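You operate a simulated robot arm through the tools that you are given. There is no shell and no other tool. Be economical: measure what you need, move in short steps, check, and stop when the job is done.

The job below is to be done with a simulated robot arm. You get a single attempt, and the scene is never put back.

## Task
Clip the bills slips into the blue box file and shut its lid.

It is judged by the outcome, as a careful person would: the job done as asked, and still so three seconds after it is handed in. It fails if anything else is knocked over, pushed out of place, dropped, spilled or broken. A push-on lid holds only when it is set on centred and level and pressed home; a screw cap is set on level and turned clockwise until tight.

## Robot
A 7-joint arm with a two-finger parallel gripper, fixed in place. Base frame: the origin is at the foot of the arm, x ahead of it, y to its left, z up. Lengths are in m, angles in degrees, forces in N, time in s.
Its first joint turns from -166.0 to 166.0 degrees. Payload 4.4 kg.
The TCP is the grasp point between the finger pads, 0.023 m short of the fingertips. In the tool frame z runs along the fingers and y along their closing line. The gripper opens to 0.094 m. The fingers are 0.038 m wide and 0.01 m thick; the gripper's body (0.054 by 0.096 m) begins 0.039 m behind the TCP.
Orientation is that of the tool frame in the base frame, as [roll, pitch, yaw] about the fixed x, y, z axes, in that order (R = Rz(yaw) Ry(pitch) Rx(roll)). With the fingers straight down and closing along the base's y, the tool's x points along the base's -x, its y along +y and its z along -z.

## Interface
- The arm moves only by the tool drive_tool. Its argument "moves" is a list of rows, each an object of numbers (a shift or turn left out is 0, a gripper value left out holds the last): "hand": the closure, from 0 (fully open) to 1 (shut); "x", "y", "z": the shift along the tool's x, y, z in mm; "ax", "ay", "az": the turn, a rotation vector about the tool's x, y, z in degrees. In form: [{"hand": .., "x": .., "y": .., "z": .., "ax": .., "ay": .., "az": ..}, ...]. A call has 1 to 12 rows; each row is the pose to reach, as a shift and turn from the pose commanded when the call began, along the tool's axes at that moment. Rows are played at 5 a second. More than 0.05 m and 8.6 degrees between two rows, or a gripper value outside its range, and nothing of the call is played. Where a pose cannot be reached the arm comes as near as it can. A force on the tool above 50 N (or 10 N above the force at the start of the call, whichever is more), or a blocked arm, ends the call early, and 0.2 s more pass. Each finger travels about 0.072 m/s and halts on what it meets, pressing with about 33 N; the grip force reading is that of the motor and also rises with nothing between the fingers. The clock runs only during rows and for 0.2 s after the last one: add rows that repeat a pose to give the fingers time. It gives the time, the measured TCP pose, the force on the tool (base axes), the opening and the grip force at its end, in the units of the frame above (readings bear some noise).
- Cameras (640 x 400 px; columns grow to the right, rows downward): "scene" is fixed at [0.0501, 0.6509, 1.3917]; the picture's right is [0.12, -0.99, 0.00], its down [-0.48, -0.06, -0.88] and it looks along [0.87, 0.10, -0.48] (base axes); focal length 285 px, centre (320, 200). "wrist" rides on the gripper at [0.086, 0.016, -0.074] in the tool frame; the picture's right is [-0.18, 0.98, 0.00], its down [-0.58, -0.11, -0.81] and it looks along [-0.79, -0.15, 0.59] (tool axes); focal length 243 px, centre (320, 200). There is no depth. A picture from a camera that has moved, and an enlarged one, comes with that camera's place and axes in the base frame and with its lens.
- get_image(camera): a new picture of that camera. The clock stands still meanwhile.
- inspect(camera, box): a new picture of the part [left, top, right, bottom] of that camera's present view, enlarged. The clock stands still meanwhile.
- close_job(): hands the job in; it is judged then, once.

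Work in short steps. Places have to be worked out from the pictures, the camera data and where the tool is seen: move nearer, look again, correct. Check each grasp and each placing, and mend what went wrong. You have 120 turns and 68 pictures in all, those below and enlarged ones among them. Open the gripper and draw the arm clear of the work before you hand the job in, unless the task says otherwise; then end with one line.

The tools are called after "Emit:" as name(argument=value, ...) on one line, values as JSON. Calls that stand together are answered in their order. drive_tool: Moves the arm, as the interface text tells. Its arguments: {"type":"object","properties":{"moves":{"type":"array","items":{"type":"object","properties":{"hand":{"type":"number"},"x":{"type":"number"},"y":{"type":"number"},"z":{"type":"number"},"ax":{"type":"number"},"ay":{"type":"number"},"az":{"type":"number"}}}}},"required":["moves"]} The other tools are called the same way: get_image (camera) takes a picture; inspect (camera, box) takes an enlarged picture of a part of a camera's view; close_job () hands the job in.

At the start:

```text
clock: 0.0
position: [0.6987, 0.4487, 1.2187]
tool_rot: [180.0, 0.0, -180.0]
contact_force: [-0.4, 0.2, -0.2]
opening: 0.0938
finger_force: 0.0
```

scene: 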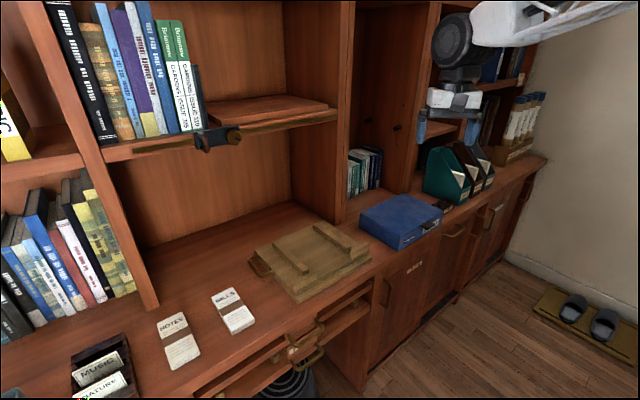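
wrist: 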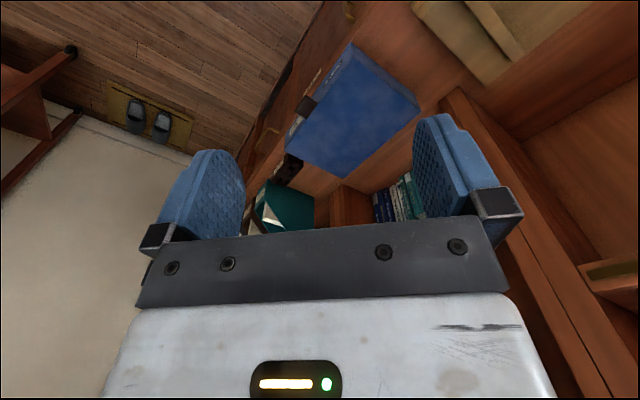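

I start by enlarging the box file and the slips in the scene view.

Emit:
inspect(camera="scene", box=[340, 170, 480, 260])

Emit:
inspect(camera="scene", box=[60, 260, 300, 400])

Emit:
inspect(camera="wrist", box=[240, 20, 440, 180])

```text
4.44 times, centred on (410, 215) of scene
camera zoom: at [0.0501, 0.6509, 1.3917], right [0.12, -0.99, 0.0], down [-0.48, -0.06, -0.88], along [0.87, 0.1, -0.48], focal length 1268 px, centre (-80, 133)
```

zoom: 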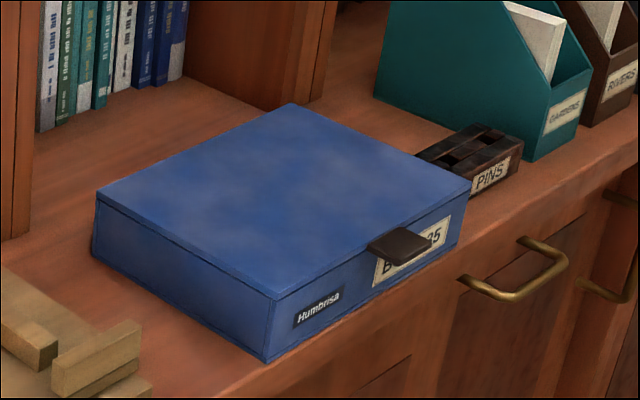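

```text
2.67 times, centred on (180, 330) of scene
camera zoom: at [0.0501, 0.6509, 1.3917], right [0.12, -0.99, 0.0], down [-0.48, -0.06, -0.88], along [0.87, 0.1, -0.48], focal length 761 px, centre (693, -147)
```

zoom: 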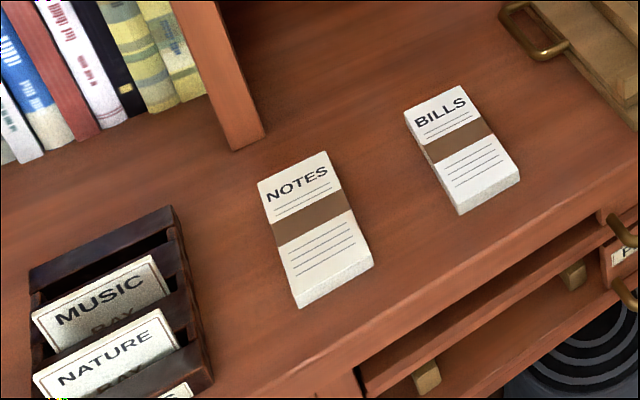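

```text
2.50 times, centred on (340, 100) of wrist
camera zoom: at [0.6121, 0.4644, 1.2921], right [0.18, 0.98, 0.0], down [0.58, -0.11, 0.81], along [0.79, -0.15, -0.59], focal length 606 px, centre (270, 450)
```

zoom: 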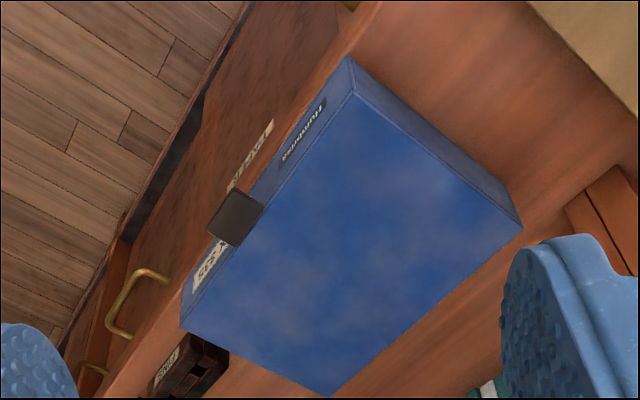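

The box file sits at the desk edge, with its front midpoint near (0.89, 0.39), its top at about z 0.857 and a tab on the front, so the hinge should be at the back. The bills stack is near (0.51, 0.92), about 60 x 130 mm and turned about 45°. I'll turn the tool level, heading 45° towards the box with the closing line vertical, in small rows.

Emit:
drive_tool(moves=[{"hand": 0.3, "x": 4, "y": -17, "z": 10, "ax": -7.08, "ay": -2.93, "az": 2.93}, {"x": 8, "y": -33, "z": 20, "ax": -14.15, "ay": -5.87, "az": 5.87}, {"x": 12, "y": -50, "z": 30, "ax": -21.2, "ay": -8.8, "az": 8.8}, {"x": 17, "y": -67, "z": 40, "ax": -28.3, "ay": -11.73, "az": 11.73}, {"x": 21, "y": -83, "z": 50, "ax": -35.4, "ay": -14.67, "az": 14.67}, {"x": 25, "y": -100, "z": 60, "ax": -42.45, "ay": -17.6, "az": 17.6}, {"x": 29, "y": -117, "z": 70, "ax": -49.5, "ay": -20.5, "az": 20.5}, {"x": 33, "y": -133, "z": 80, "ax": -56.6, "ay": -23.5, "az": 23.5}, {"x": 37, "y": -150, "z": 90, "ax": -63.7, "ay": -26.4, "az": 26.4}, {"x": 42, "y": -167, "z": 100, "ax": -70.75, "ay": -29.3, "az": 29.3}, {"x": 46, "y": -183, "z": 110, "ax": -77.8, "ay": -32.3, "az": 32.3}, {"x": 50, "y": -200, "z": 120, "ax": -84.9, "ay": -35.2, "az": 35.2}])

Emit:
get_image(camera="scene")

Emit:
get_image(camera="wrist")

```text
clock: 2.6
position: [0.6485, 0.2492, 1.0973]
tool_rot: [89.9, 0.0, 134.9]
contact_force: [-0.3, 0.3, -0.6]
opening: 0.0656
finger_force: 0.1
```

```text
62 pictures are left
```

scene: 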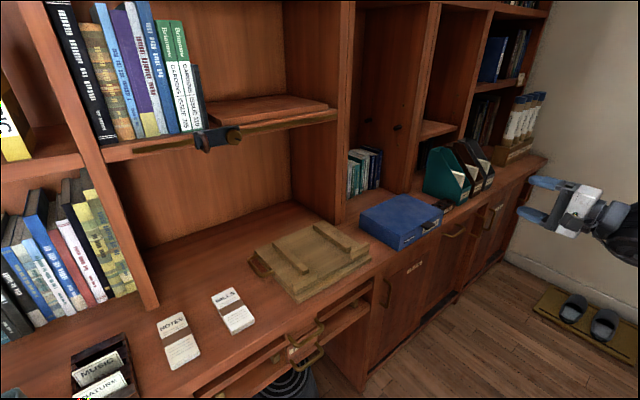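

```text
61 pictures are left
camera wrist: at [0.5344, 0.2569, 1.1132], right [0.13, -0.13, 0.98], down [-0.16, -0.98, -0.11], along [0.98, -0.14, -0.15], focal length 243 px, centre (320, 200)
```

wrist: 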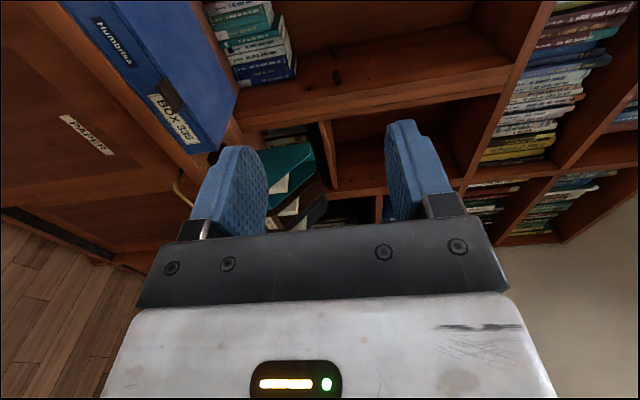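

The orientation was reached. I move to about 0.15 m in front of the tab and look at its height.

Emit:
drive_tool(moves=[{"x": -12, "y": -38, "z": 19}, {"x": -24, "y": -76, "z": 38}, {"x": -36, "y": -114, "z": 57}, {"x": -48, "y": -152, "z": 76}, {"x": -60, "y": -190, "z": 95}, {"x": -71, "y": -227, "z": 115}])

Emit:
inspect(camera="scene", box=[340, 150, 540, 275])

Emit:
get_image(camera="wrist")

```text
clock: 4.0
position: [0.7796, 0.2834, 0.8719]
tool_rot: [89.9, 0.0, 135.0]
contact_force: [0.1, 0.3, -0.4]
opening: 0.066
finger_force: 0.0
```

```text
3.20 times, centred on (440, 212) of scene
camera zoom: at [0.0501, 0.6509, 1.3917], right [0.12, -0.99, 0.0], down [-0.48, -0.06, -0.88], along [0.87, 0.1, -0.48], focal length 913 px, centre (-64, 160)
```

zoom: 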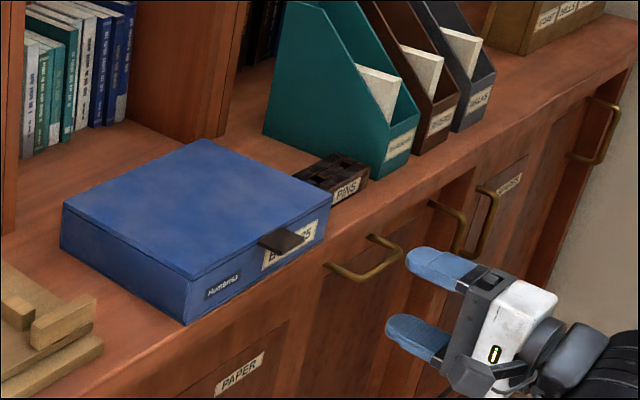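

```text
59 pictures are left
camera wrist: at [0.665, 0.2892, 0.8871], right [0.13, -0.13, 0.98], down [-0.16, -0.98, -0.11], along [0.98, -0.14, -0.15], focal length 243 px, centre (320, 200)
```

wrist: 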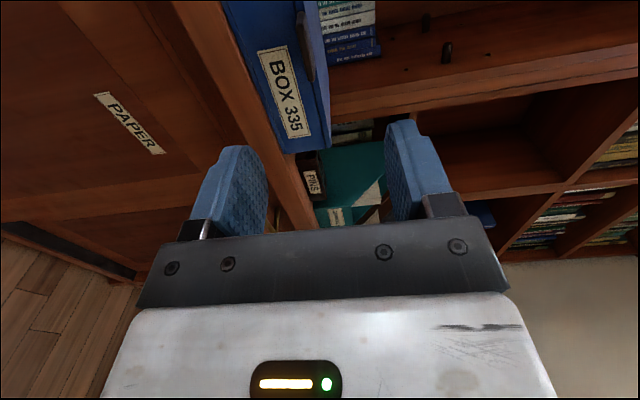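

The tab appears near the top of the wrist view. I zoom in to get its height and thickness.

Emit:
inspect(camera="wrist", box=[220, 0, 380, 100])

```text
4.00 times, centred on (300, 50) of wrist
camera zoom: at [0.665, 0.2892, 0.8871], right [0.13, -0.13, 0.98], down [-0.16, -0.98, -0.11], along [0.98, -0.14, -0.15], focal length 970 px, centre (400, 800)
```

zoom: 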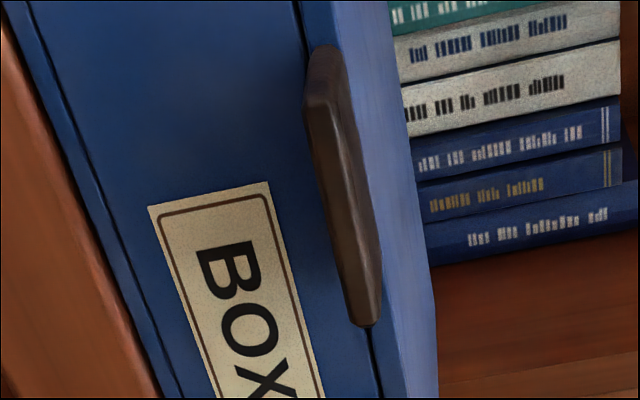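

The tab's outer edge is near (0.871, 0.382, 0.859) and the TCP is already lined up with it sideways. I lower 14 mm and advance 105 mm, then check.

Emit:
drive_tool(moves=[{"y": -14}, {"y": -14, "z": 30}, {"y": -14, "z": 60}, {"y": -14, "z": 85}, {"y": -14, "z": 105}])

Emit:
inspect(camera="scene", box=[340, 150, 540, 275])

Emit:
get_image(camera="wrist")

```text
clock: 5.2
position: [0.855, 0.3551, 0.8577]
tool_rot: [90.0, 0.0, 134.9]
contact_force: [1.1, 0.1, -0.1]
opening: 0.0656
finger_force: 0.1
```

```text
3.20 times, centred on (440, 212) of scene
camera zoom: at [0.0501, 0.6509, 1.3917], right [0.12, -0.99, 0.0], down [-0.48, -0.06, -0.88], along [0.87, 0.1, -0.48], focal length 913 px, centre (-64, 160)
```

zoom: 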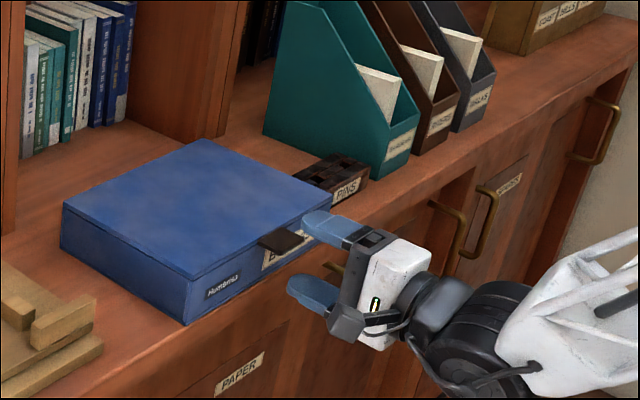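

```text
56 pictures are left
camera wrist: at [0.7411, 0.3625, 0.8743], right [0.13, -0.13, 0.98], down [-0.16, -0.98, -0.11], along [0.98, -0.14, -0.15], focal length 243 px, centre (320, 200)
```

wrist: 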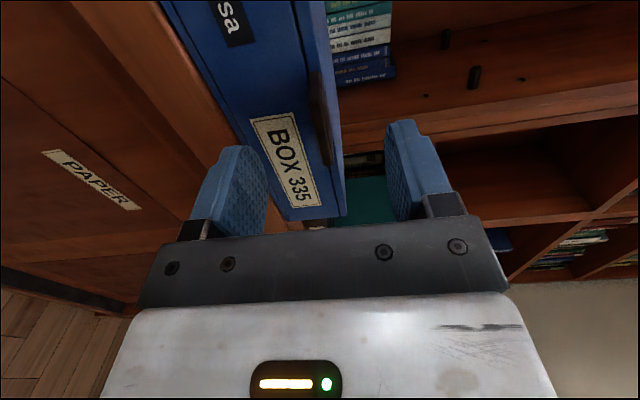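

Triangulating from the two views puts the tab's outer edge at (0.886, 0.389, 0.858), so the tips need about 35 mm more. I advance and then close to pinch the tab.

Emit:
drive_tool(moves=[{"z": 12}, {"z": 24}, {"z": 35}])

Emit:
inspect(camera="wrist", box=[160, 60, 480, 260])

```text
clock: 6.0
position: [0.88, 0.3792, 0.8588]
tool_rot: [90.0, -0.1, 134.9]
contact_force: [-2.1, -4.5, 2.2]
opening: 0.0645
finger_force: 0.0
```

```text
2.00 times, centred on (320, 160) of wrist
camera zoom: at [0.7661, 0.3873, 0.8732], right [0.13, -0.13, 0.98], down [-0.16, -0.98, -0.11], along [0.98, -0.14, -0.15], focal length 485 px, centre (320, 280)
```

zoom: 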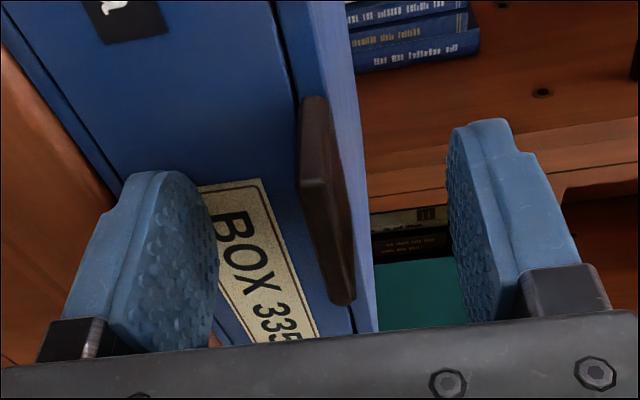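

A light touch on the box front puts the front face at about n = 0.913 along the heading. I'll use closed fingers as a lever under the tab: back off, shut, drop 22 mm, then come in under it.

Emit:
drive_tool(moves=[{"z": -20}, {"z": -38, "hand": 1.0}, {"z": -38}, {"z": -38, "y": -12}, {"z": -38, "y": -23}, {"z": -38, "y": -23}, {"z": -20, "y": -23}, {"z": -4, "y": -23}])

Emit:
inspect(camera="wrist", box=[160, 60, 480, 260])

Emit:
inspect(camera="scene", box=[340, 150, 540, 275])

```text
clock: 7.8
position: [0.8764, 0.3768, 0.8332]
tool_rot: [90.0, 0.0, 134.9]
contact_force: [-0.4, 0.1, 0.2]
opening: 0.0
finger_force: 33.1
```

```text
2.00 times, centred on (320, 160) of wrist
camera zoom: at [0.7621, 0.3844, 0.8482], right [0.13, -0.13, 0.98], down [-0.16, -0.98, -0.11], along [0.98, -0.14, -0.15], focal length 485 px, centre (320, 280)
```

zoom: 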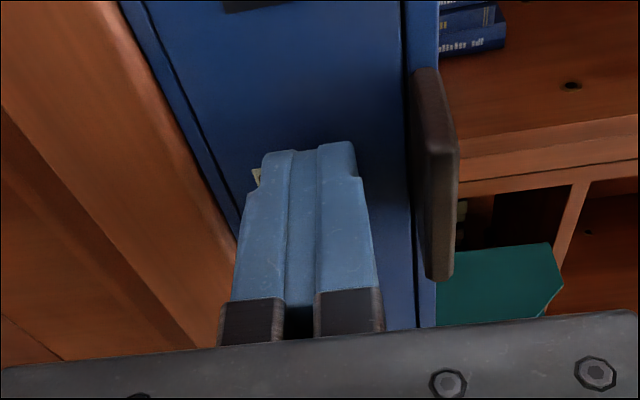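

```text
3.20 times, centred on (440, 212) of scene
camera zoom: at [0.0501, 0.6509, 1.3917], right [0.12, -0.99, 0.0], down [-0.48, -0.06, -0.88], along [0.87, 0.1, -0.48], focal length 913 px, centre (-64, 160)
```

zoom: 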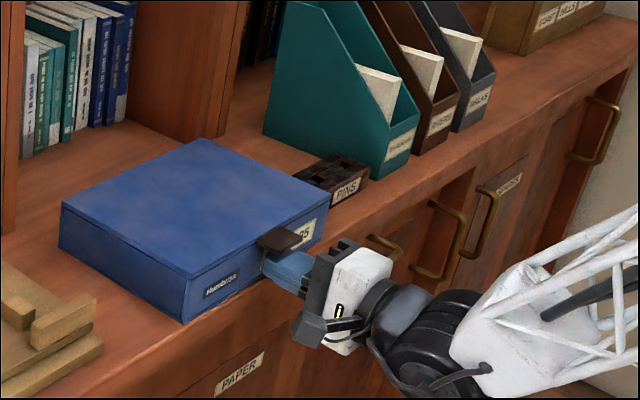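

The fingers are under the tab. I raise slowly along the lid's arc to about 25° and check.

Emit:
drive_tool(moves=[{"y": 8}, {"y": 15}, {"y": 22}, {"y": 29}, {"y": 36}, {"y": 43}, {"y": 50, "z": 5}, {"y": 57, "z": 10}, {"y": 64, "z": 15}, {"y": 71, "z": 21}, {"y": 77, "z": 26}, {"y": 83, "z": 31}])

Emit:
inspect(camera="scene", box=[340, 150, 540, 275])

```text
clock: 10.4
position: [0.8992, 0.3988, 0.9165]
tool_rot: [89.9, -0.1, 135.0]
contact_force: [-0.1, -0.6, -0.3]
opening: 0.0
finger_force: 32.9
```

```text
3.20 times, centred on (440, 212) of scene
camera zoom: at [0.0501, 0.6509, 1.3917], right [0.12, -0.99, 0.0], down [-0.48, -0.06, -0.88], along [0.87, 0.1, -0.48], focal length 913 px, centre (-64, 160)
```

zoom: 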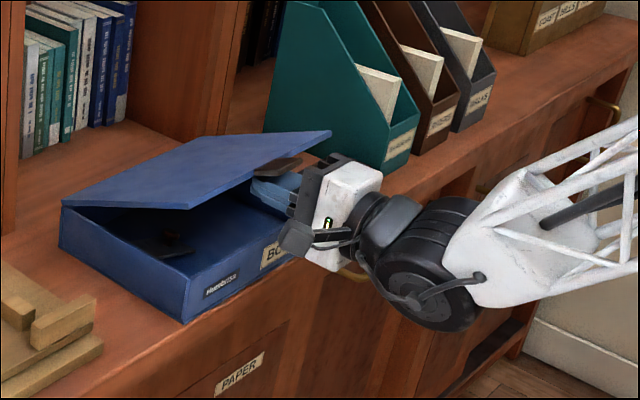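

The lid is lifting on its back hinge. I continue along the arc.

Emit:
drive_tool(moves=[{"z": 6, "y": 8}, {"z": 12, "y": 16}, {"z": 18, "y": 23}, {"z": 25, "y": 30}, {"z": 32, "y": 36}, {"z": 40, "y": 42}, {"z": 48, "y": 47}, {"z": 56, "y": 52}, {"z": 64, "y": 56}, {"z": 73, "y": 60}, {"z": 82, "y": 63}])

Emit:
get_image(camera="scene")

```text
clock: 12.8
position: [0.9575, 0.4567, 0.9801]
tool_rot: [90.0, 0.0, 135.0]
contact_force: [0.6, 0.5, 0.7]
opening: 0.0001
finger_force: 32.9
```

```text
51 pictures are left
```

scene: 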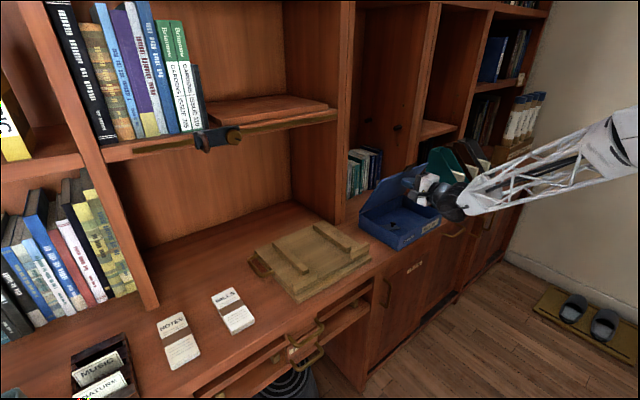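

The lid is at about 60° with reach to spare. I push on towards vertical and slightly beyond.

Emit:
drive_tool(moves=[{"z": 8, "y": 3}, {"z": 16, "y": 6}, {"z": 24, "y": 9}, {"z": 32, "y": 12}, {"z": 40, "y": 14}, {"z": 48, "y": 16}, {"z": 56, "y": 17}, {"z": 64, "y": 18}, {"z": 72, "y": 18}])

Emit:
inspect(camera="scene", box=[320, 130, 520, 255])

Emit:
get_image(camera="wrist")

```text
clock: 14.8
position: [1.008, 0.5081, 0.9988]
tool_rot: [89.9, 0.0, 135.0]
contact_force: [0.1, 0.3, -0.2]
opening: 0.0001
finger_force: 32.6
```

```text
3.20 times, centred on (420, 192) of scene
camera zoom: at [0.0501, 0.6509, 1.3917], right [0.12, -0.99, 0.0], down [-0.48, -0.06, -0.88], along [0.87, 0.1, -0.48], focal length 913 px, centre (0, 224)
```

zoom: 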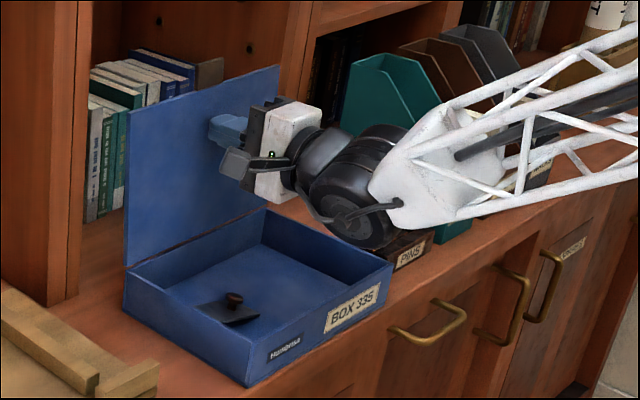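

```text
49 pictures are left
camera wrist: at [0.8937, 0.5152, 1.0137], right [0.13, -0.13, 0.98], down [-0.16, -0.98, -0.11], along [0.98, -0.14, -0.15], focal length 243 px, centre (320, 200)
```

wrist: 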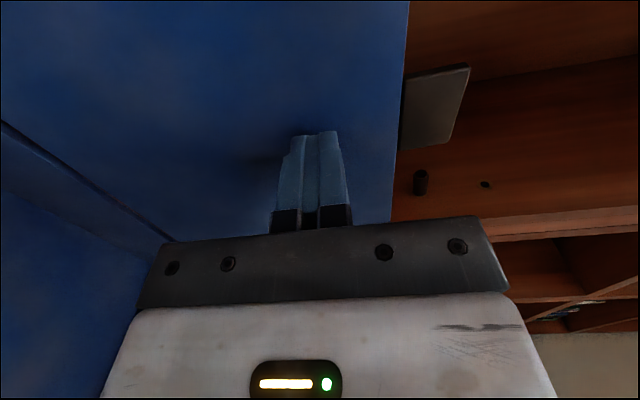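

The lid is about vertical, and inside the box, towards the left end, there is a dark clip plate with a knob. I push 25 mm more to take the lid past vertical.

Emit:
drive_tool(moves=[{"z": 6}, {"z": 12}, {"z": 18}, {"z": 25}, {"z": 32}, {"z": 32}])

Emit:
inspect(camera="scene", box=[320, 130, 520, 255])

```text
clock: 16.2
position: [1.0308, 0.5303, 0.9974]
tool_rot: [89.9, 0.0, 135.0]
contact_force: [-0.5, -0.2, -0.2]
opening: 0.0
finger_force: 33.2
```

```text
3.20 times, centred on (420, 192) of scene
camera zoom: at [0.0501, 0.6509, 1.3917], right [0.12, -0.99, 0.0], down [-0.48, -0.06, -0.88], along [0.87, 0.1, -0.48], focal length 913 px, centre (0, 224)
```

zoom: 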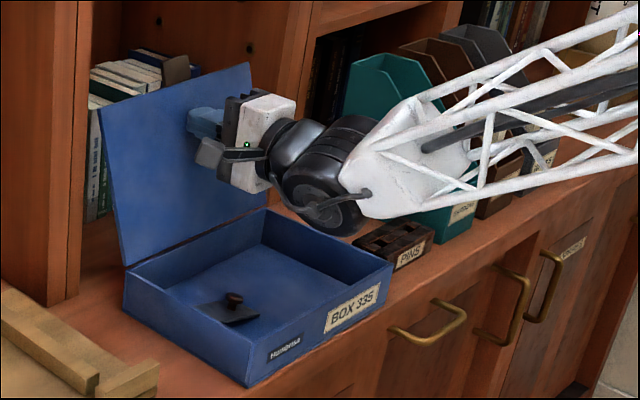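

The lid is now about 100° open. I retract slowly and check that it stays.

Emit:
drive_tool(moves=[{"z": -10}, {"z": -30}, {"z": -60}, {"z": -95, "y": 10}, {"z": -135, "y": 30}, {"z": -175, "y": 60}, {"z": -215, "y": 90}, {"z": -250, "y": 120}])

Emit:
inspect(camera="scene", box=[320, 130, 520, 255])

```text
clock: 18.0
position: [0.8557, 0.3538, 1.1171]
tool_rot: [90.0, 0.0, 135.0]
contact_force: [-0.4, 0.2, -0.3]
opening: 0.0
finger_force: 32.7
```

```text
3.20 times, centred on (420, 192) of scene
camera zoom: at [0.0501, 0.6509, 1.3917], right [0.12, -0.99, 0.0], down [-0.48, -0.06, -0.88], along [0.87, 0.1, -0.48], focal length 913 px, centre (0, 224)
```

zoom: 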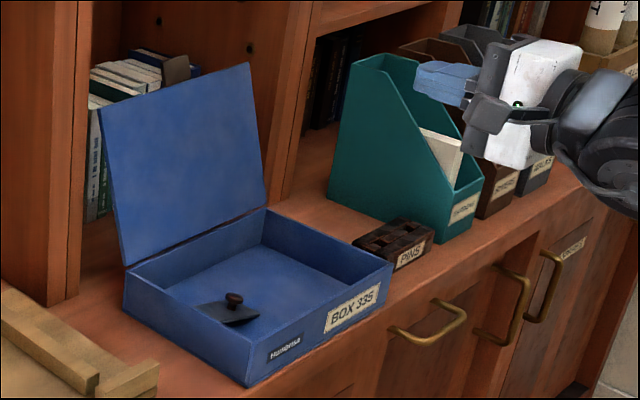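

The lid stays open. I take a close look at the clip.

Emit:
inspect(camera="scene", box=[355, 195, 451, 255])

```text
6.67 times, centred on (403, 225) of scene
camera zoom: at [0.0501, 0.6509, 1.3917], right [0.12, -0.99, 0.0], down [-0.48, -0.06, -0.88], along [0.87, 0.1, -0.48], focal length 1902 px, centre (-233, 33)
```

zoom: 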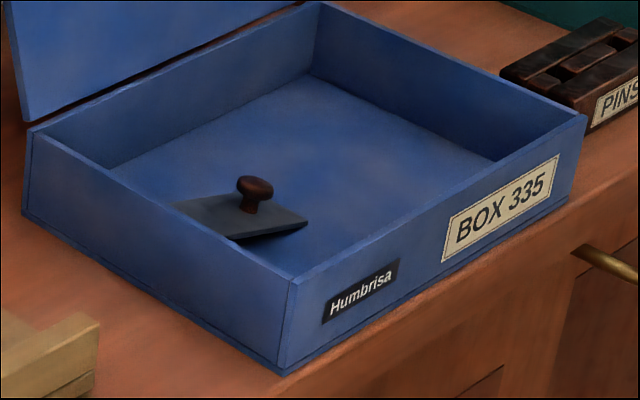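

The clip is a plate with a knob at the left side wall. To see it better and get ready for tool-down work, I turn the hand to fingers down with its closing line along the box front, backing up slightly.

Emit:
drive_tool(moves=[{"y": 5, "z": -5, "ax": 4.62, "ay": 4.62, "az": -4.62}, {"y": 10, "z": -10, "ax": 9.24, "ay": 9.24, "az": -9.24}, {"y": 15, "z": -15, "ax": 13.86, "ay": 13.86, "az": -13.86}, {"y": 20, "z": -20, "ax": 18.5, "ay": 18.5, "az": -18.5}, {"y": 25, "z": -25, "ax": 23.1, "ay": 23.1, "az": -23.1}, {"y": 30, "z": -30, "ax": 27.7, "ay": 27.7, "az": -27.7}, {"y": 30, "z": -30, "ax": 32.3, "ay": 32.3, "az": -32.3}, {"y": 30, "z": -30, "ax": 37.0, "ay": 37.0, "az": -37.0}, {"y": 30, "z": -30, "ax": 41.6, "ay": 41.6, "az": -41.6}, {"y": 30, "z": -30, "ax": 46.2, "ay": 46.2, "az": -46.2}, {"y": 30, "z": -30, "ax": 50.8, "ay": 50.8, "az": -50.8}, {"y": 30, "z": -30, "ax": 55.4, "ay": 55.4, "az": -55.4}])

Emit:
drive_tool(moves=[{"ax": 4.62, "ay": 4.62, "az": -4.62}, {"ax": 9.24, "ay": 9.24, "az": -9.24}, {"ax": 13.86, "ay": 13.86, "az": -13.86}])

Emit:
get_image(camera="wrist")

```text
clock: 20.6
position: [0.8325, 0.3328, 1.1484]
tool_rot: [164.4, 11.9, -150.6]
contact_force: [-0.4, 1.5, 0.5]
opening: 0.0
finger_force: 32.5
```

```text
clock: 21.4
position: [0.8341, 0.3317, 1.1472]
tool_rot: [-180.0, 0.1, -135.0]
contact_force: [0.4, -0.3, 0.5]
opening: 0.0
finger_force: 32.9
```

```text
45 pictures are left
camera wrist: at [0.7597, 0.2812, 1.2222], right [-0.57, 0.82, 0.0], down [0.49, 0.34, 0.81], along [0.67, 0.46, -0.59], focal length 243 px, centre (320, 200)
```

wrist: 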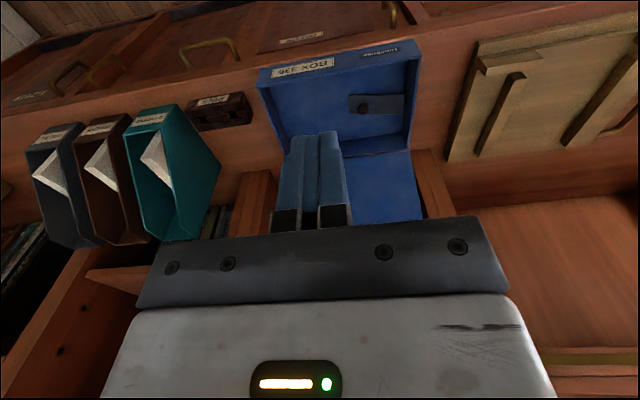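

Emit:
inspect(camera="wrist", box=[250, 40, 442, 160])

```text
3.33 times, centred on (346, 100) of wrist
camera zoom: at [0.7597, 0.2812, 1.2222], right [-0.57, 0.82, 0.0], down [0.49, 0.34, 0.81], along [0.67, 0.46, -0.59], focal length 809 px, centre (233, 533)
```

zoom: 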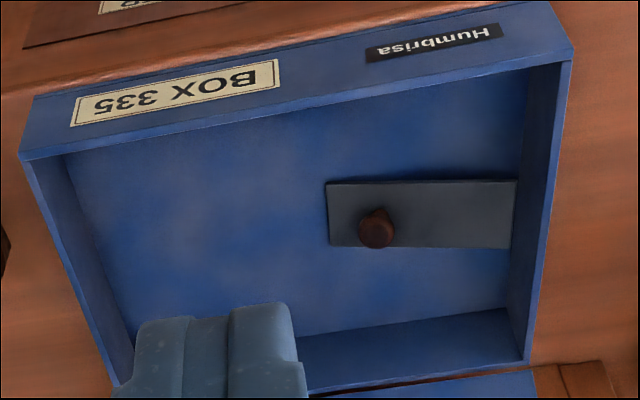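

The clip plate runs about 90 mm out from the left wall at mid-depth, and its knob is near (0.928, 0.489, 0.83). I tilt the tool 35° forward and come up above the knob.

Emit:
drive_tool(moves=[{"hand": 0.5, "x": -15, "y": 6, "z": 15, "ay": -5}, {"x": -30, "y": 11, "z": 35, "ay": -10}, {"x": -46, "y": 17, "z": 60, "ay": -15}, {"x": -62, "y": 22, "z": 90, "ay": -20}, {"x": -80, "y": 28, "z": 125, "ay": -25}, {"x": -98, "y": 34, "z": 160, "ay": -30}, {"x": -114, "y": 40, "z": 198, "ay": -35}, {"x": -129, "y": 44, "z": 234, "ay": -35}])

Emit:
get_image(camera="wrist")

Emit:
inspect(camera="scene", box=[340, 155, 500, 255])

```text
clock: 23.2
position: [0.8923, 0.4535, 0.9133]
tool_rot: [-180.0, 35.3, -134.9]
contact_force: [0.3, 0.3, 0.5]
opening: 0.047
finger_force: 0.2
```

```text
43 pictures are left
camera wrist: at [0.8, 0.3835, 0.9241], right [-0.59, 0.8, 0.11], down [0.09, -0.07, 0.99], along [0.8, 0.59, -0.03], focal length 243 px, centre (320, 200)
```

wrist: 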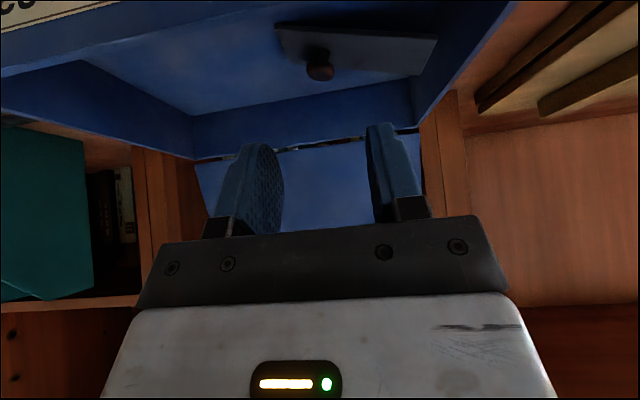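

```text
4.00 times, centred on (420, 205) of scene
camera zoom: at [0.0501, 0.6509, 1.3917], right [0.12, -0.99, 0.0], down [-0.48, -0.06, -0.88], along [0.87, 0.1, -0.48], focal length 1141 px, centre (-80, 180)
```

zoom: 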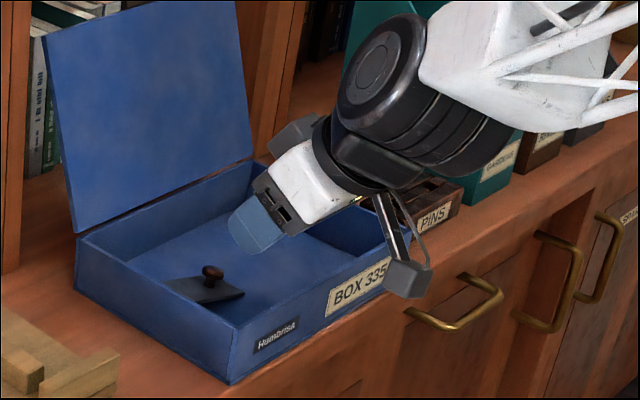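

The knob now triangulates to (0.926, 0.488, 0.83), in line with the fingers. I ease the tilt back to 28° so the wrist camera stays clear of the front wall, and descend most of the way.

Emit:
drive_tool(moves=[{"z": 15, "ay": 3.5}, {"z": 30, "ay": 7}, {"z": 45, "ay": 7}, {"z": 55, "ay": 7}])

Emit:
get_image(camera="wrist")

Emit:
inspect(camera="scene", box=[355, 185, 451, 245])

```text
clock: 24.2
position: [0.9141, 0.4772, 0.8688]
tool_rot: [180.0, 28.0, -135.0]
contact_force: [-0.2, 0.1, 0.1]
opening: 0.0473
finger_force: 0.1
```

```text
41 pictures are left
camera wrist: at [0.8242, 0.4086, 0.8931], right [-0.58, 0.81, 0.09], down [0.17, 0.02, 0.98], along [0.8, 0.59, -0.15], focal length 243 px, centre (320, 200)
```

wrist: 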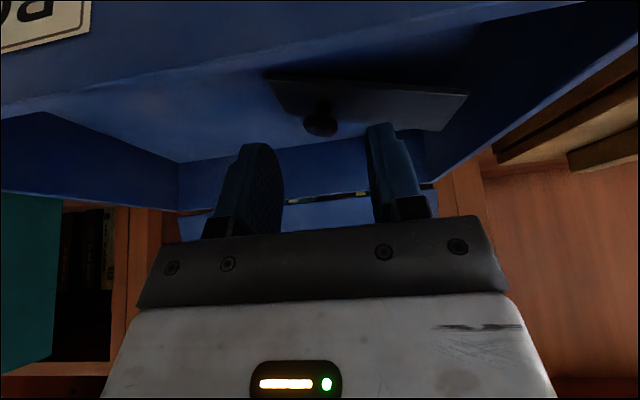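

```text
6.67 times, centred on (403, 215) of scene
camera zoom: at [0.0501, 0.6509, 1.3917], right [0.12, -0.99, 0.0], down [-0.48, -0.06, -0.88], along [0.87, 0.1, -0.48], focal length 1902 px, centre (-233, 100)
```

zoom: 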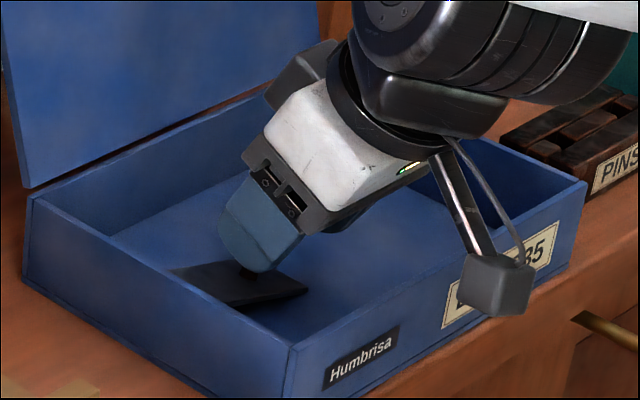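

The alignment holds. I narrow the opening and descend the last 25 mm, watching the force.

Emit:
drive_tool(moves=[{"hand": 0.63, "x": -2, "z": 8}, {"x": -3, "z": 15}, {"x": -4, "z": 20}, {"x": -4, "z": 25}])

Emit:
inspect(camera="wrist", box=[200, 50, 520, 250])

Emit:
inspect(camera="scene", box=[355, 185, 451, 245])

```text
clock: 25.2
position: [0.926, 0.4878, 0.852]
tool_rot: [-179.8, 28.3, -135.0]
contact_force: [-12.5, -11.7, 34.6]
opening: 0.0353
finger_force: 0.6
```

```text
2.00 times, centred on (360, 150) of wrist
camera zoom: at [0.8357, 0.4192, 0.8764], right [-0.58, 0.81, 0.09], down [0.17, 0.02, 0.99], along [0.8, 0.59, -0.15], focal length 485 px, centre (240, 300)
```

zoom: 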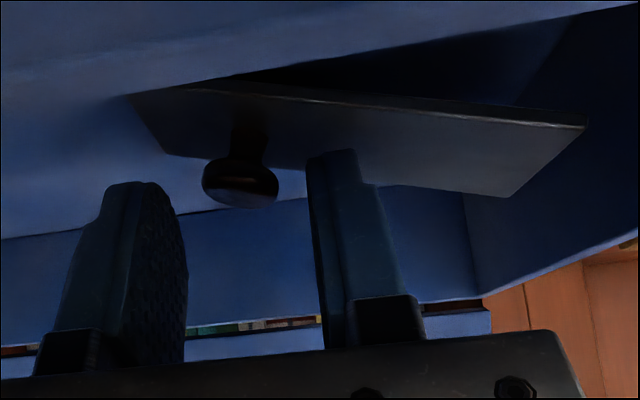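

```text
6.67 times, centred on (403, 215) of scene
camera zoom: at [0.0501, 0.6509, 1.3917], right [0.12, -0.99, 0.0], down [-0.48, -0.06, -0.88], along [0.87, 0.1, -0.48], focal length 1902 px, centre (-233, 100)
```

zoom: 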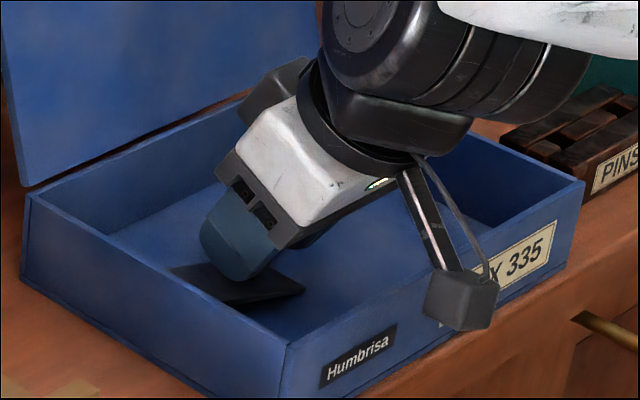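

About 39 N shows a fingertip is resting on the clip plate. I back off 3 mm and close on the knob.

Emit:
drive_tool(moves=[{"z": -7}, {"z": -7, "hand": 0.9}, {"z": -7, "hand": 1.0}, {"z": -7}, {"z": -7}])

Emit:
inspect(camera="wrist", box=[200, 50, 520, 250])

```text
clock: 26.4
position: [0.9238, 0.4852, 0.8535]
tool_rot: [180.0, 28.0, -134.9]
contact_force: [-3.0, -2.5, -0.1]
opening: 0.0203
finger_force: 33.2
```

```text
2.00 times, centred on (360, 150) of wrist
camera zoom: at [0.8324, 0.4168, 0.8787], right [-0.58, 0.81, 0.09], down [0.17, 0.02, 0.98], along [0.8, 0.59, -0.15], focal length 485 px, centre (240, 300)
```

zoom: 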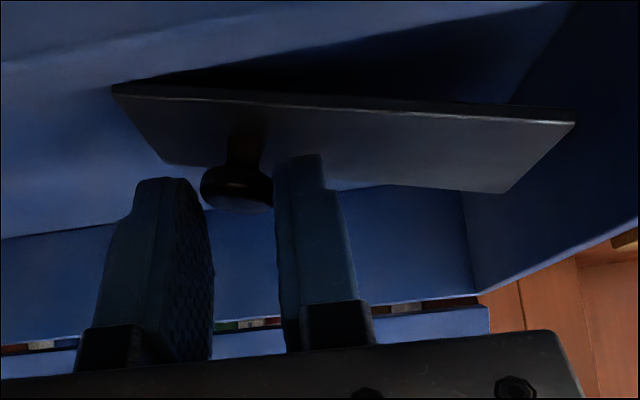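

The knob is gripped at a 20 mm opening. I lift it along an arc about the clip's hinge at the left wall, turning the tool with it, to 24° first.

Emit:
drive_tool(moves=[{"y": 2.2, "x": -2.3, "z": -4.2, "ax": 3.5, "az": -1.9}, {"y": 4.6, "x": -4.5, "z": -8.4, "ax": 7.1, "az": -3.75}, {"y": 7.5, "x": -6.5, "z": -12.3, "ax": 10.6, "az": -5.6}, {"y": 10.6, "x": -8.5, "z": -16.1, "ax": 14.1, "az": -7.5}, {"y": 14, "x": -10.4, "z": -19.7, "ax": 17.7, "az": -9.4}, {"y": 17.6, "x": -12.2, "z": -23, "ax": 21.2, "az": -11.25}])

Emit:
inspect(camera="scene", box=[355, 185, 451, 245])

Emit:
inspect(camera="wrist", box=[200, 50, 520, 250])

```text
clock: 27.8
position: [0.9108, 0.499, 0.88]
tool_rot: [-153.2, 25.4, -122.7]
contact_force: [-2.0, -0.9, 1.7]
opening: 0.0201
finger_force: 32.9
```

```text
6.67 times, centred on (403, 215) of scene
camera zoom: at [0.0501, 0.6509, 1.3917], right [0.12, -0.99, 0.0], down [-0.48, -0.06, -0.88], along [0.87, 0.1, -0.48], focal length 1902 px, centre (-233, 100)
```

zoom: 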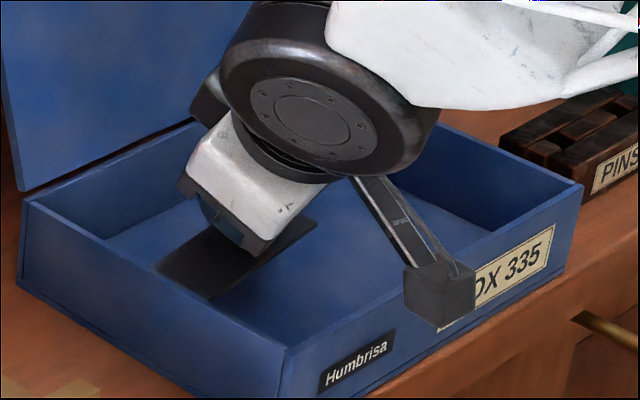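

```text
2.00 times, centred on (360, 150) of wrist
camera zoom: at [0.8136, 0.4361, 0.8966], right [-0.54, 0.77, -0.32], down [-0.12, 0.31, 0.94], along [0.83, 0.55, -0.08], focal length 485 px, centre (240, 300)
```

zoom: 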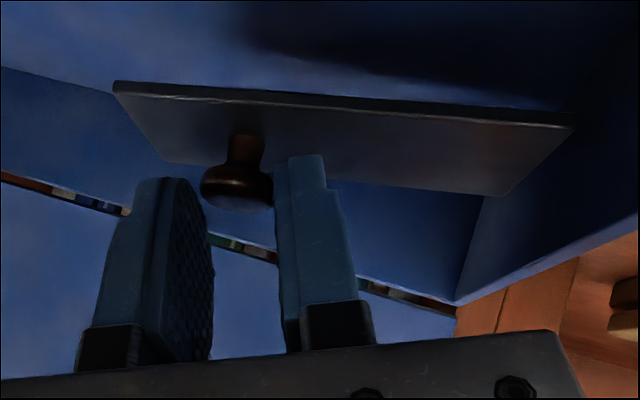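

The clip follows with little force. The same arc, expressed in the tool's own axes, carries on, so I go another 40° to about 64°.

Emit:
drive_tool(moves=[{"y": 2.2, "x": -2.3, "z": -4.2, "ax": 3.5, "az": -1.9}, {"y": 4.6, "x": -4.5, "z": -8.4, "ax": 7.1, "az": -3.75}, {"y": 7.5, "x": -6.5, "z": -12.3, "ax": 10.6, "az": -5.6}, {"y": 10.6, "x": -8.5, "z": -16.1, "ax": 14.1, "az": -7.5}, {"y": 14, "x": -10.4, "z": -19.7, "ax": 17.7, "az": -9.4}, {"y": 17.6, "x": -12.2, "z": -23, "ax": 21.2, "az": -11.25}, {"y": 21.5, "x": -13.9, "z": -26.1, "ax": 24.7, "az": -13.1}, {"y": 25.7, "x": -15.4, "z": -29, "ax": 28.3, "az": -15}, {"y": 30.1, "x": -16.8, "z": -31.5, "ax": 31.8, "az": -16.9}, {"y": 34.7, "x": -18, "z": -33.8, "ax": 35.3, "az": -18.8}])

Emit:
inspect(camera="scene", box=[340, 155, 468, 235])

Emit:
get_image(camera="wrist")

```text
clock: 30.0
position: [0.8786, 0.5308, 0.9046]
tool_rot: [-113.1, 12.1, -109.6]
contact_force: [11.4, -21.4, 40.6]
opening: 0.0201
finger_force: 33.7
```

```text
5.00 times, centred on (404, 195) of scene
camera zoom: at [0.0501, 0.6509, 1.3917], right [0.12, -0.99, 0.0], down [-0.48, -0.06, -0.88], along [0.87, 0.1, -0.48], focal length 1426 px, centre (-100, 225)
```

zoom: 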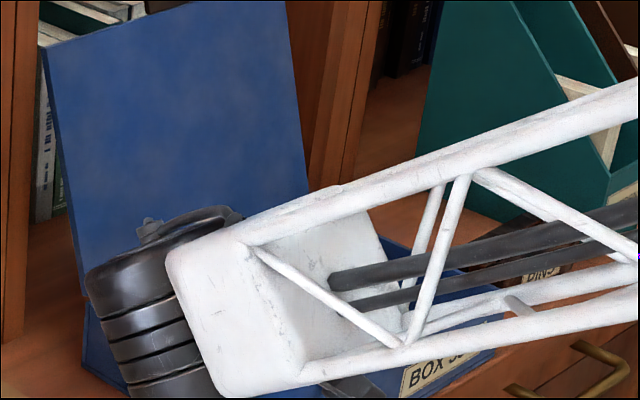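

```text
33 pictures are left
camera wrist: at [0.7779, 0.4719, 0.9007], right [-0.24, 0.48, -0.85], down [-0.5, 0.69, 0.53], along [0.83, 0.55, 0.07], focal length 243 px, centre (320, 200)
```

wrist: 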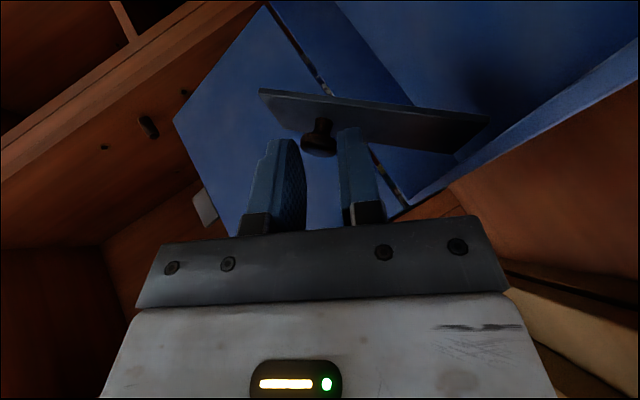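

The force is radial, away from the hinge, so my arc was a little too tight and the clip is not at its stop. I relax 4 mm outward, open the fingers and back off to see whether the clip stays up.

Emit:
drive_tool(moves=[{"y": -2}, {"y": -4}, {"y": -4, "hand": 0.6}, {"y": -4, "hand": 0.6}, {"y": -4, "z": -10}, {"y": -4, "z": -22}, {"y": -4, "z": -34}])

Emit:
get_image(camera="wrist")

```text
clock: 31.6
position: [0.8495, 0.5372, 0.9198]
tool_rot: [-113.3, 12.0, -109.5]
contact_force: [-0.1, -0.6, 0.0]
opening: 0.0375
finger_force: 0.0
```

```text
32 pictures are left
camera wrist: at [0.7486, 0.4786, 0.9147], right [-0.24, 0.47, -0.85], down [-0.5, 0.69, 0.53], along [0.83, 0.55, 0.07], focal length 243 px, centre (320, 200)
```

wrist: 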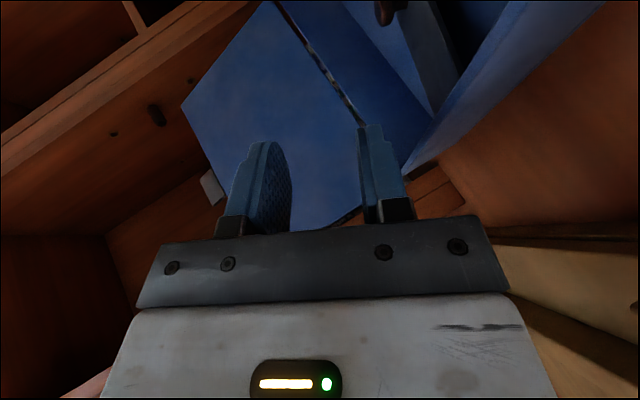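

The clip dropped back when released. I'll try lifting it past vertical in case it parks there, so first I go back above the knob by reversing the turn.

Emit:
drive_tool(moves=[{"x": 5, "y": -1, "z": 8, "ax": -6.3, "az": 3.3}, {"x": 10, "y": -1.5, "z": 18, "ax": -12.6, "az": 6.7}, {"x": 15, "y": -2, "z": 28, "ax": -18.8, "az": 10}, {"x": 20, "y": -3, "z": 38, "ax": -25.1, "az": 13.3}, {"x": 25, "y": -3.6, "z": 47, "ax": -31.4, "az": 16.7}, {"x": 30, "y": -4.3, "z": 57, "ax": -37.7, "az": 20}, {"x": 35, "y": -5, "z": 66, "ax": -44, "az": 23.3}, {"x": 40, "y": -6, "z": 76, "ax": -50.3, "az": 26.7}, {"x": 45, "y": -6.5, "z": 85, "ax": -56.5, "az": 30}])

Emit:
get_image(camera="wrist")

```text
clock: 33.6
position: [0.9119, 0.4754, 0.8835]
tool_rot: [-180.0, 28.0, -134.9]
contact_force: [-0.1, 0.2, -0.6]
opening: 0.0376
finger_force: 0.1
```

```text
31 pictures are left
camera wrist: at [0.8216, 0.4064, 0.9081], right [-0.58, 0.81, 0.09], down [0.17, 0.02, 0.98], along [0.8, 0.59, -0.15], focal length 243 px, centre (320, 200)
```

wrist: 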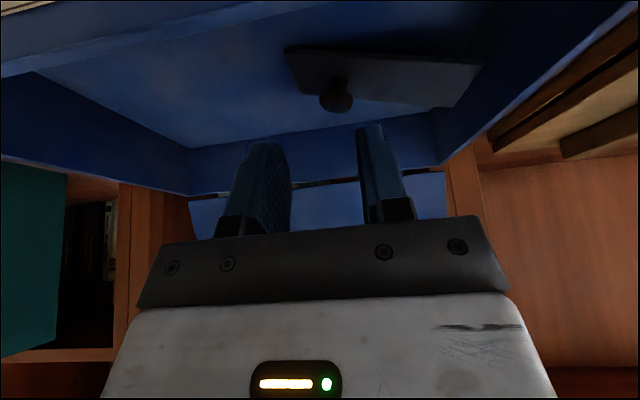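

The knob looks shifted about 10 mm to the left, so I check with the scene camera whether the box moved.

Emit:
inspect(camera="scene", box=[355, 185, 451, 245])

```text
6.67 times, centred on (403, 215) of scene
camera zoom: at [0.0501, 0.6509, 1.3917], right [0.12, -0.99, 0.0], down [-0.48, -0.06, -0.88], along [0.87, 0.1, -0.48], focal length 1902 px, centre (-233, 100)
```

zoom: 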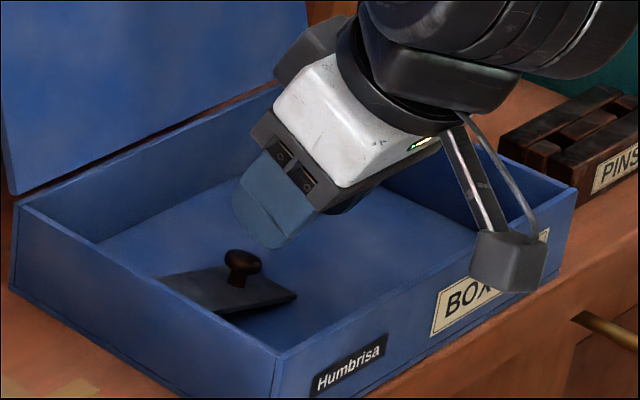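

The box slid about 7 mm left under that radial push, which leaves it fine where it is; I'll be gentler. I re-grip the knob with the corrected offset.

Emit:
drive_tool(moves=[{"y": 5, "z": 10}, {"y": 9.5, "z": 20}, {"y": 9.5, "z": 33}, {"y": 9.5, "z": 33, "hand": 1.0}, {"y": 9.5, "z": 33}, {"y": 9.5, "z": 33}])

```text
clock: 35.0
position: [0.9172, 0.4934, 0.8523]
tool_rot: [-180.0, 28.0, -135.1]
contact_force: [-3.4, 2.7, 0.1]
opening: 0.0199
finger_force: 33.1
```

Emit:
drive_tool(moves=[{"y": 2, "x": -2.3, "z": -4.2, "ax": 3.53, "az": -1.88}, {"y": 4.1, "x": -4.4, "z": -8.3, "ax": 7.06, "az": -3.75}, {"y": 6.7, "x": -6.5, "z": -12.3, "ax": 10.6, "az": -5.6}, {"y": 9.5, "x": -8.6, "z": -16.2, "ax": 14.1, "az": -7.5}, {"y": 12.6, "x": -10.5, "z": -19.8, "ax": 17.7, "az": -9.4}, {"y": 16, "x": -12.4, "z": -23.3, "ax": 21.2, "az": -11.25}, {"y": 19.7, "x": -14.1, "z": -26.5, "ax": 24.7, "az": -13.1}, {"y": 23.6, "x": -15.7, "z": -29.5, "ax": 28.3, "az": -15}, {"y": 27.7, "x": -17.1, "z": -32.2, "ax": 31.8, "az": -16.9}, {"y": 32.1, "x": -18.4, "z": -34.7, "ax": 35.3, "az": -18.8}, {"y": 36.6, "x": -19.6, "z": -36.9, "ax": 38.9, "az": -20.6}, {"y": 41.4, "x": -20.6, "z": -38.8, "ax": 42.4, "az": -22.5}])

```text
clock: 37.6
position: [0.8854, 0.5216, 0.8966]
tool_rot: [-128.4, 18.3, -113.4]
contact_force: [0.0, -0.4, 0.2]
opening: 0.0
finger_force: 32.7
```

The opening reads 0, so the knob slipped out. I check how the clip sits now.

Emit:
get_image(camera="wrist")

```text
29 pictures are left
camera wrist: at [0.7863, 0.463, 0.9011], right [-0.39, 0.62, -0.67], down [-0.37, 0.56, 0.74], along [0.84, 0.54, 0.01], focal length 243 px, centre (320, 200)
```

wrist: 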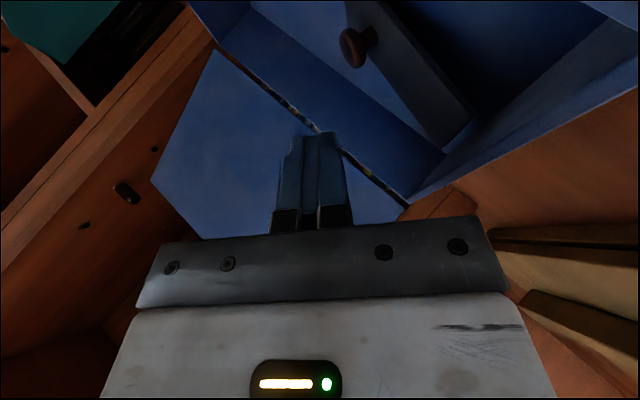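

Emit:
inspect(camera="wrist", box=[300, 0, 540, 150])

```text
2.67 times, centred on (420, 75) of wrist
camera zoom: at [0.7863, 0.463, 0.9011], right [-0.39, 0.62, -0.67], down [-0.37, 0.56, 0.74], along [0.84, 0.54, 0.01], focal length 647 px, centre (53, 533)
```

zoom: 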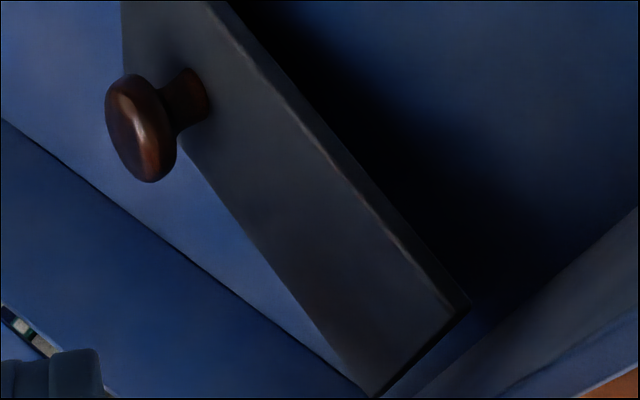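

The clip is back at rest. Its geometry is clearer now: the hinge is at about lat 0.232, z 0.837, and the plate slopes 17° down to its free end. To take it past vertical I'll pinch the knob along the hinge axis so it can pivot in the pads. I raise and re-orient the hand for that, with the camera on the right.

Emit:
drive_tool(moves=[{"hand": 0.45, "x": 2, "y": -20, "z": -4}, {"x": 5, "y": -40, "z": -8}, {"x": 9.4, "y": -73, "z": -14, "ax": -3.8, "ay": -2.7, "az": -6.6}, {"x": 9.4, "y": -73, "z": -14, "ax": -7.7, "ay": -5.4, "az": -13.2}, {"x": 9.4, "y": -73, "z": -14, "ax": -11.5, "ay": -8.1, "az": -19.7}, {"x": 9.4, "y": -73, "z": -14, "ax": -15.3, "ay": -10.8, "az": -26.3}, {"x": 9.4, "y": -73, "z": -14, "ax": -19.2, "ay": -13.6, "az": -32.9}, {"x": 9.4, "y": -73, "z": -14, "ax": -23, "ay": -16.3, "az": -39.5}, {"x": 9.4, "y": -73, "z": -14, "ax": -26.8, "ay": -19, "az": -46.1}, {"x": 9.4, "y": -73, "z": -14, "ax": -30.6, "ay": -21.7, "az": -52.6}, {"x": 9.4, "y": -73, "z": -14, "ax": -34.5, "ay": -24.4, "az": -59.2}, {"x": 9.4, "y": -73, "z": -14, "ax": -38.3, "ay": -27.1, "az": -65.8}])

Emit:
get_image(camera="wrist")

```text
clock: 40.2
position: [0.9066, 0.4809, 0.9574]
tool_rot: [-160.0, 0.0, -44.9]
contact_force: [-0.3, -0.2, 1.2]
opening: 0.0516
finger_force: 0.0
```

```text
27 pictures are left
camera wrist: at [0.9384, 0.3897, 1.021], right [-0.78, -0.52, -0.34], down [-0.53, 0.29, 0.79], along [-0.32, 0.8, -0.51], focal length 243 px, centre (320, 200)
```

wrist: 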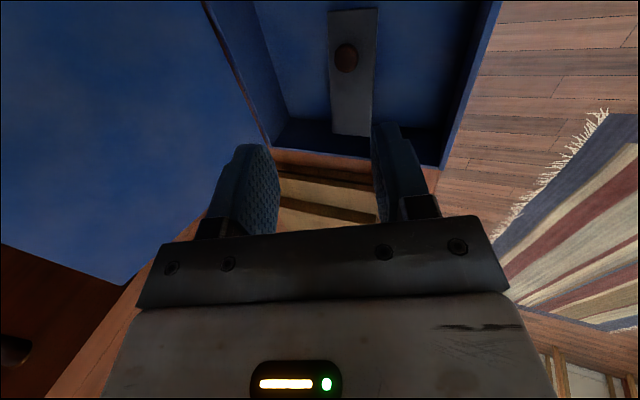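

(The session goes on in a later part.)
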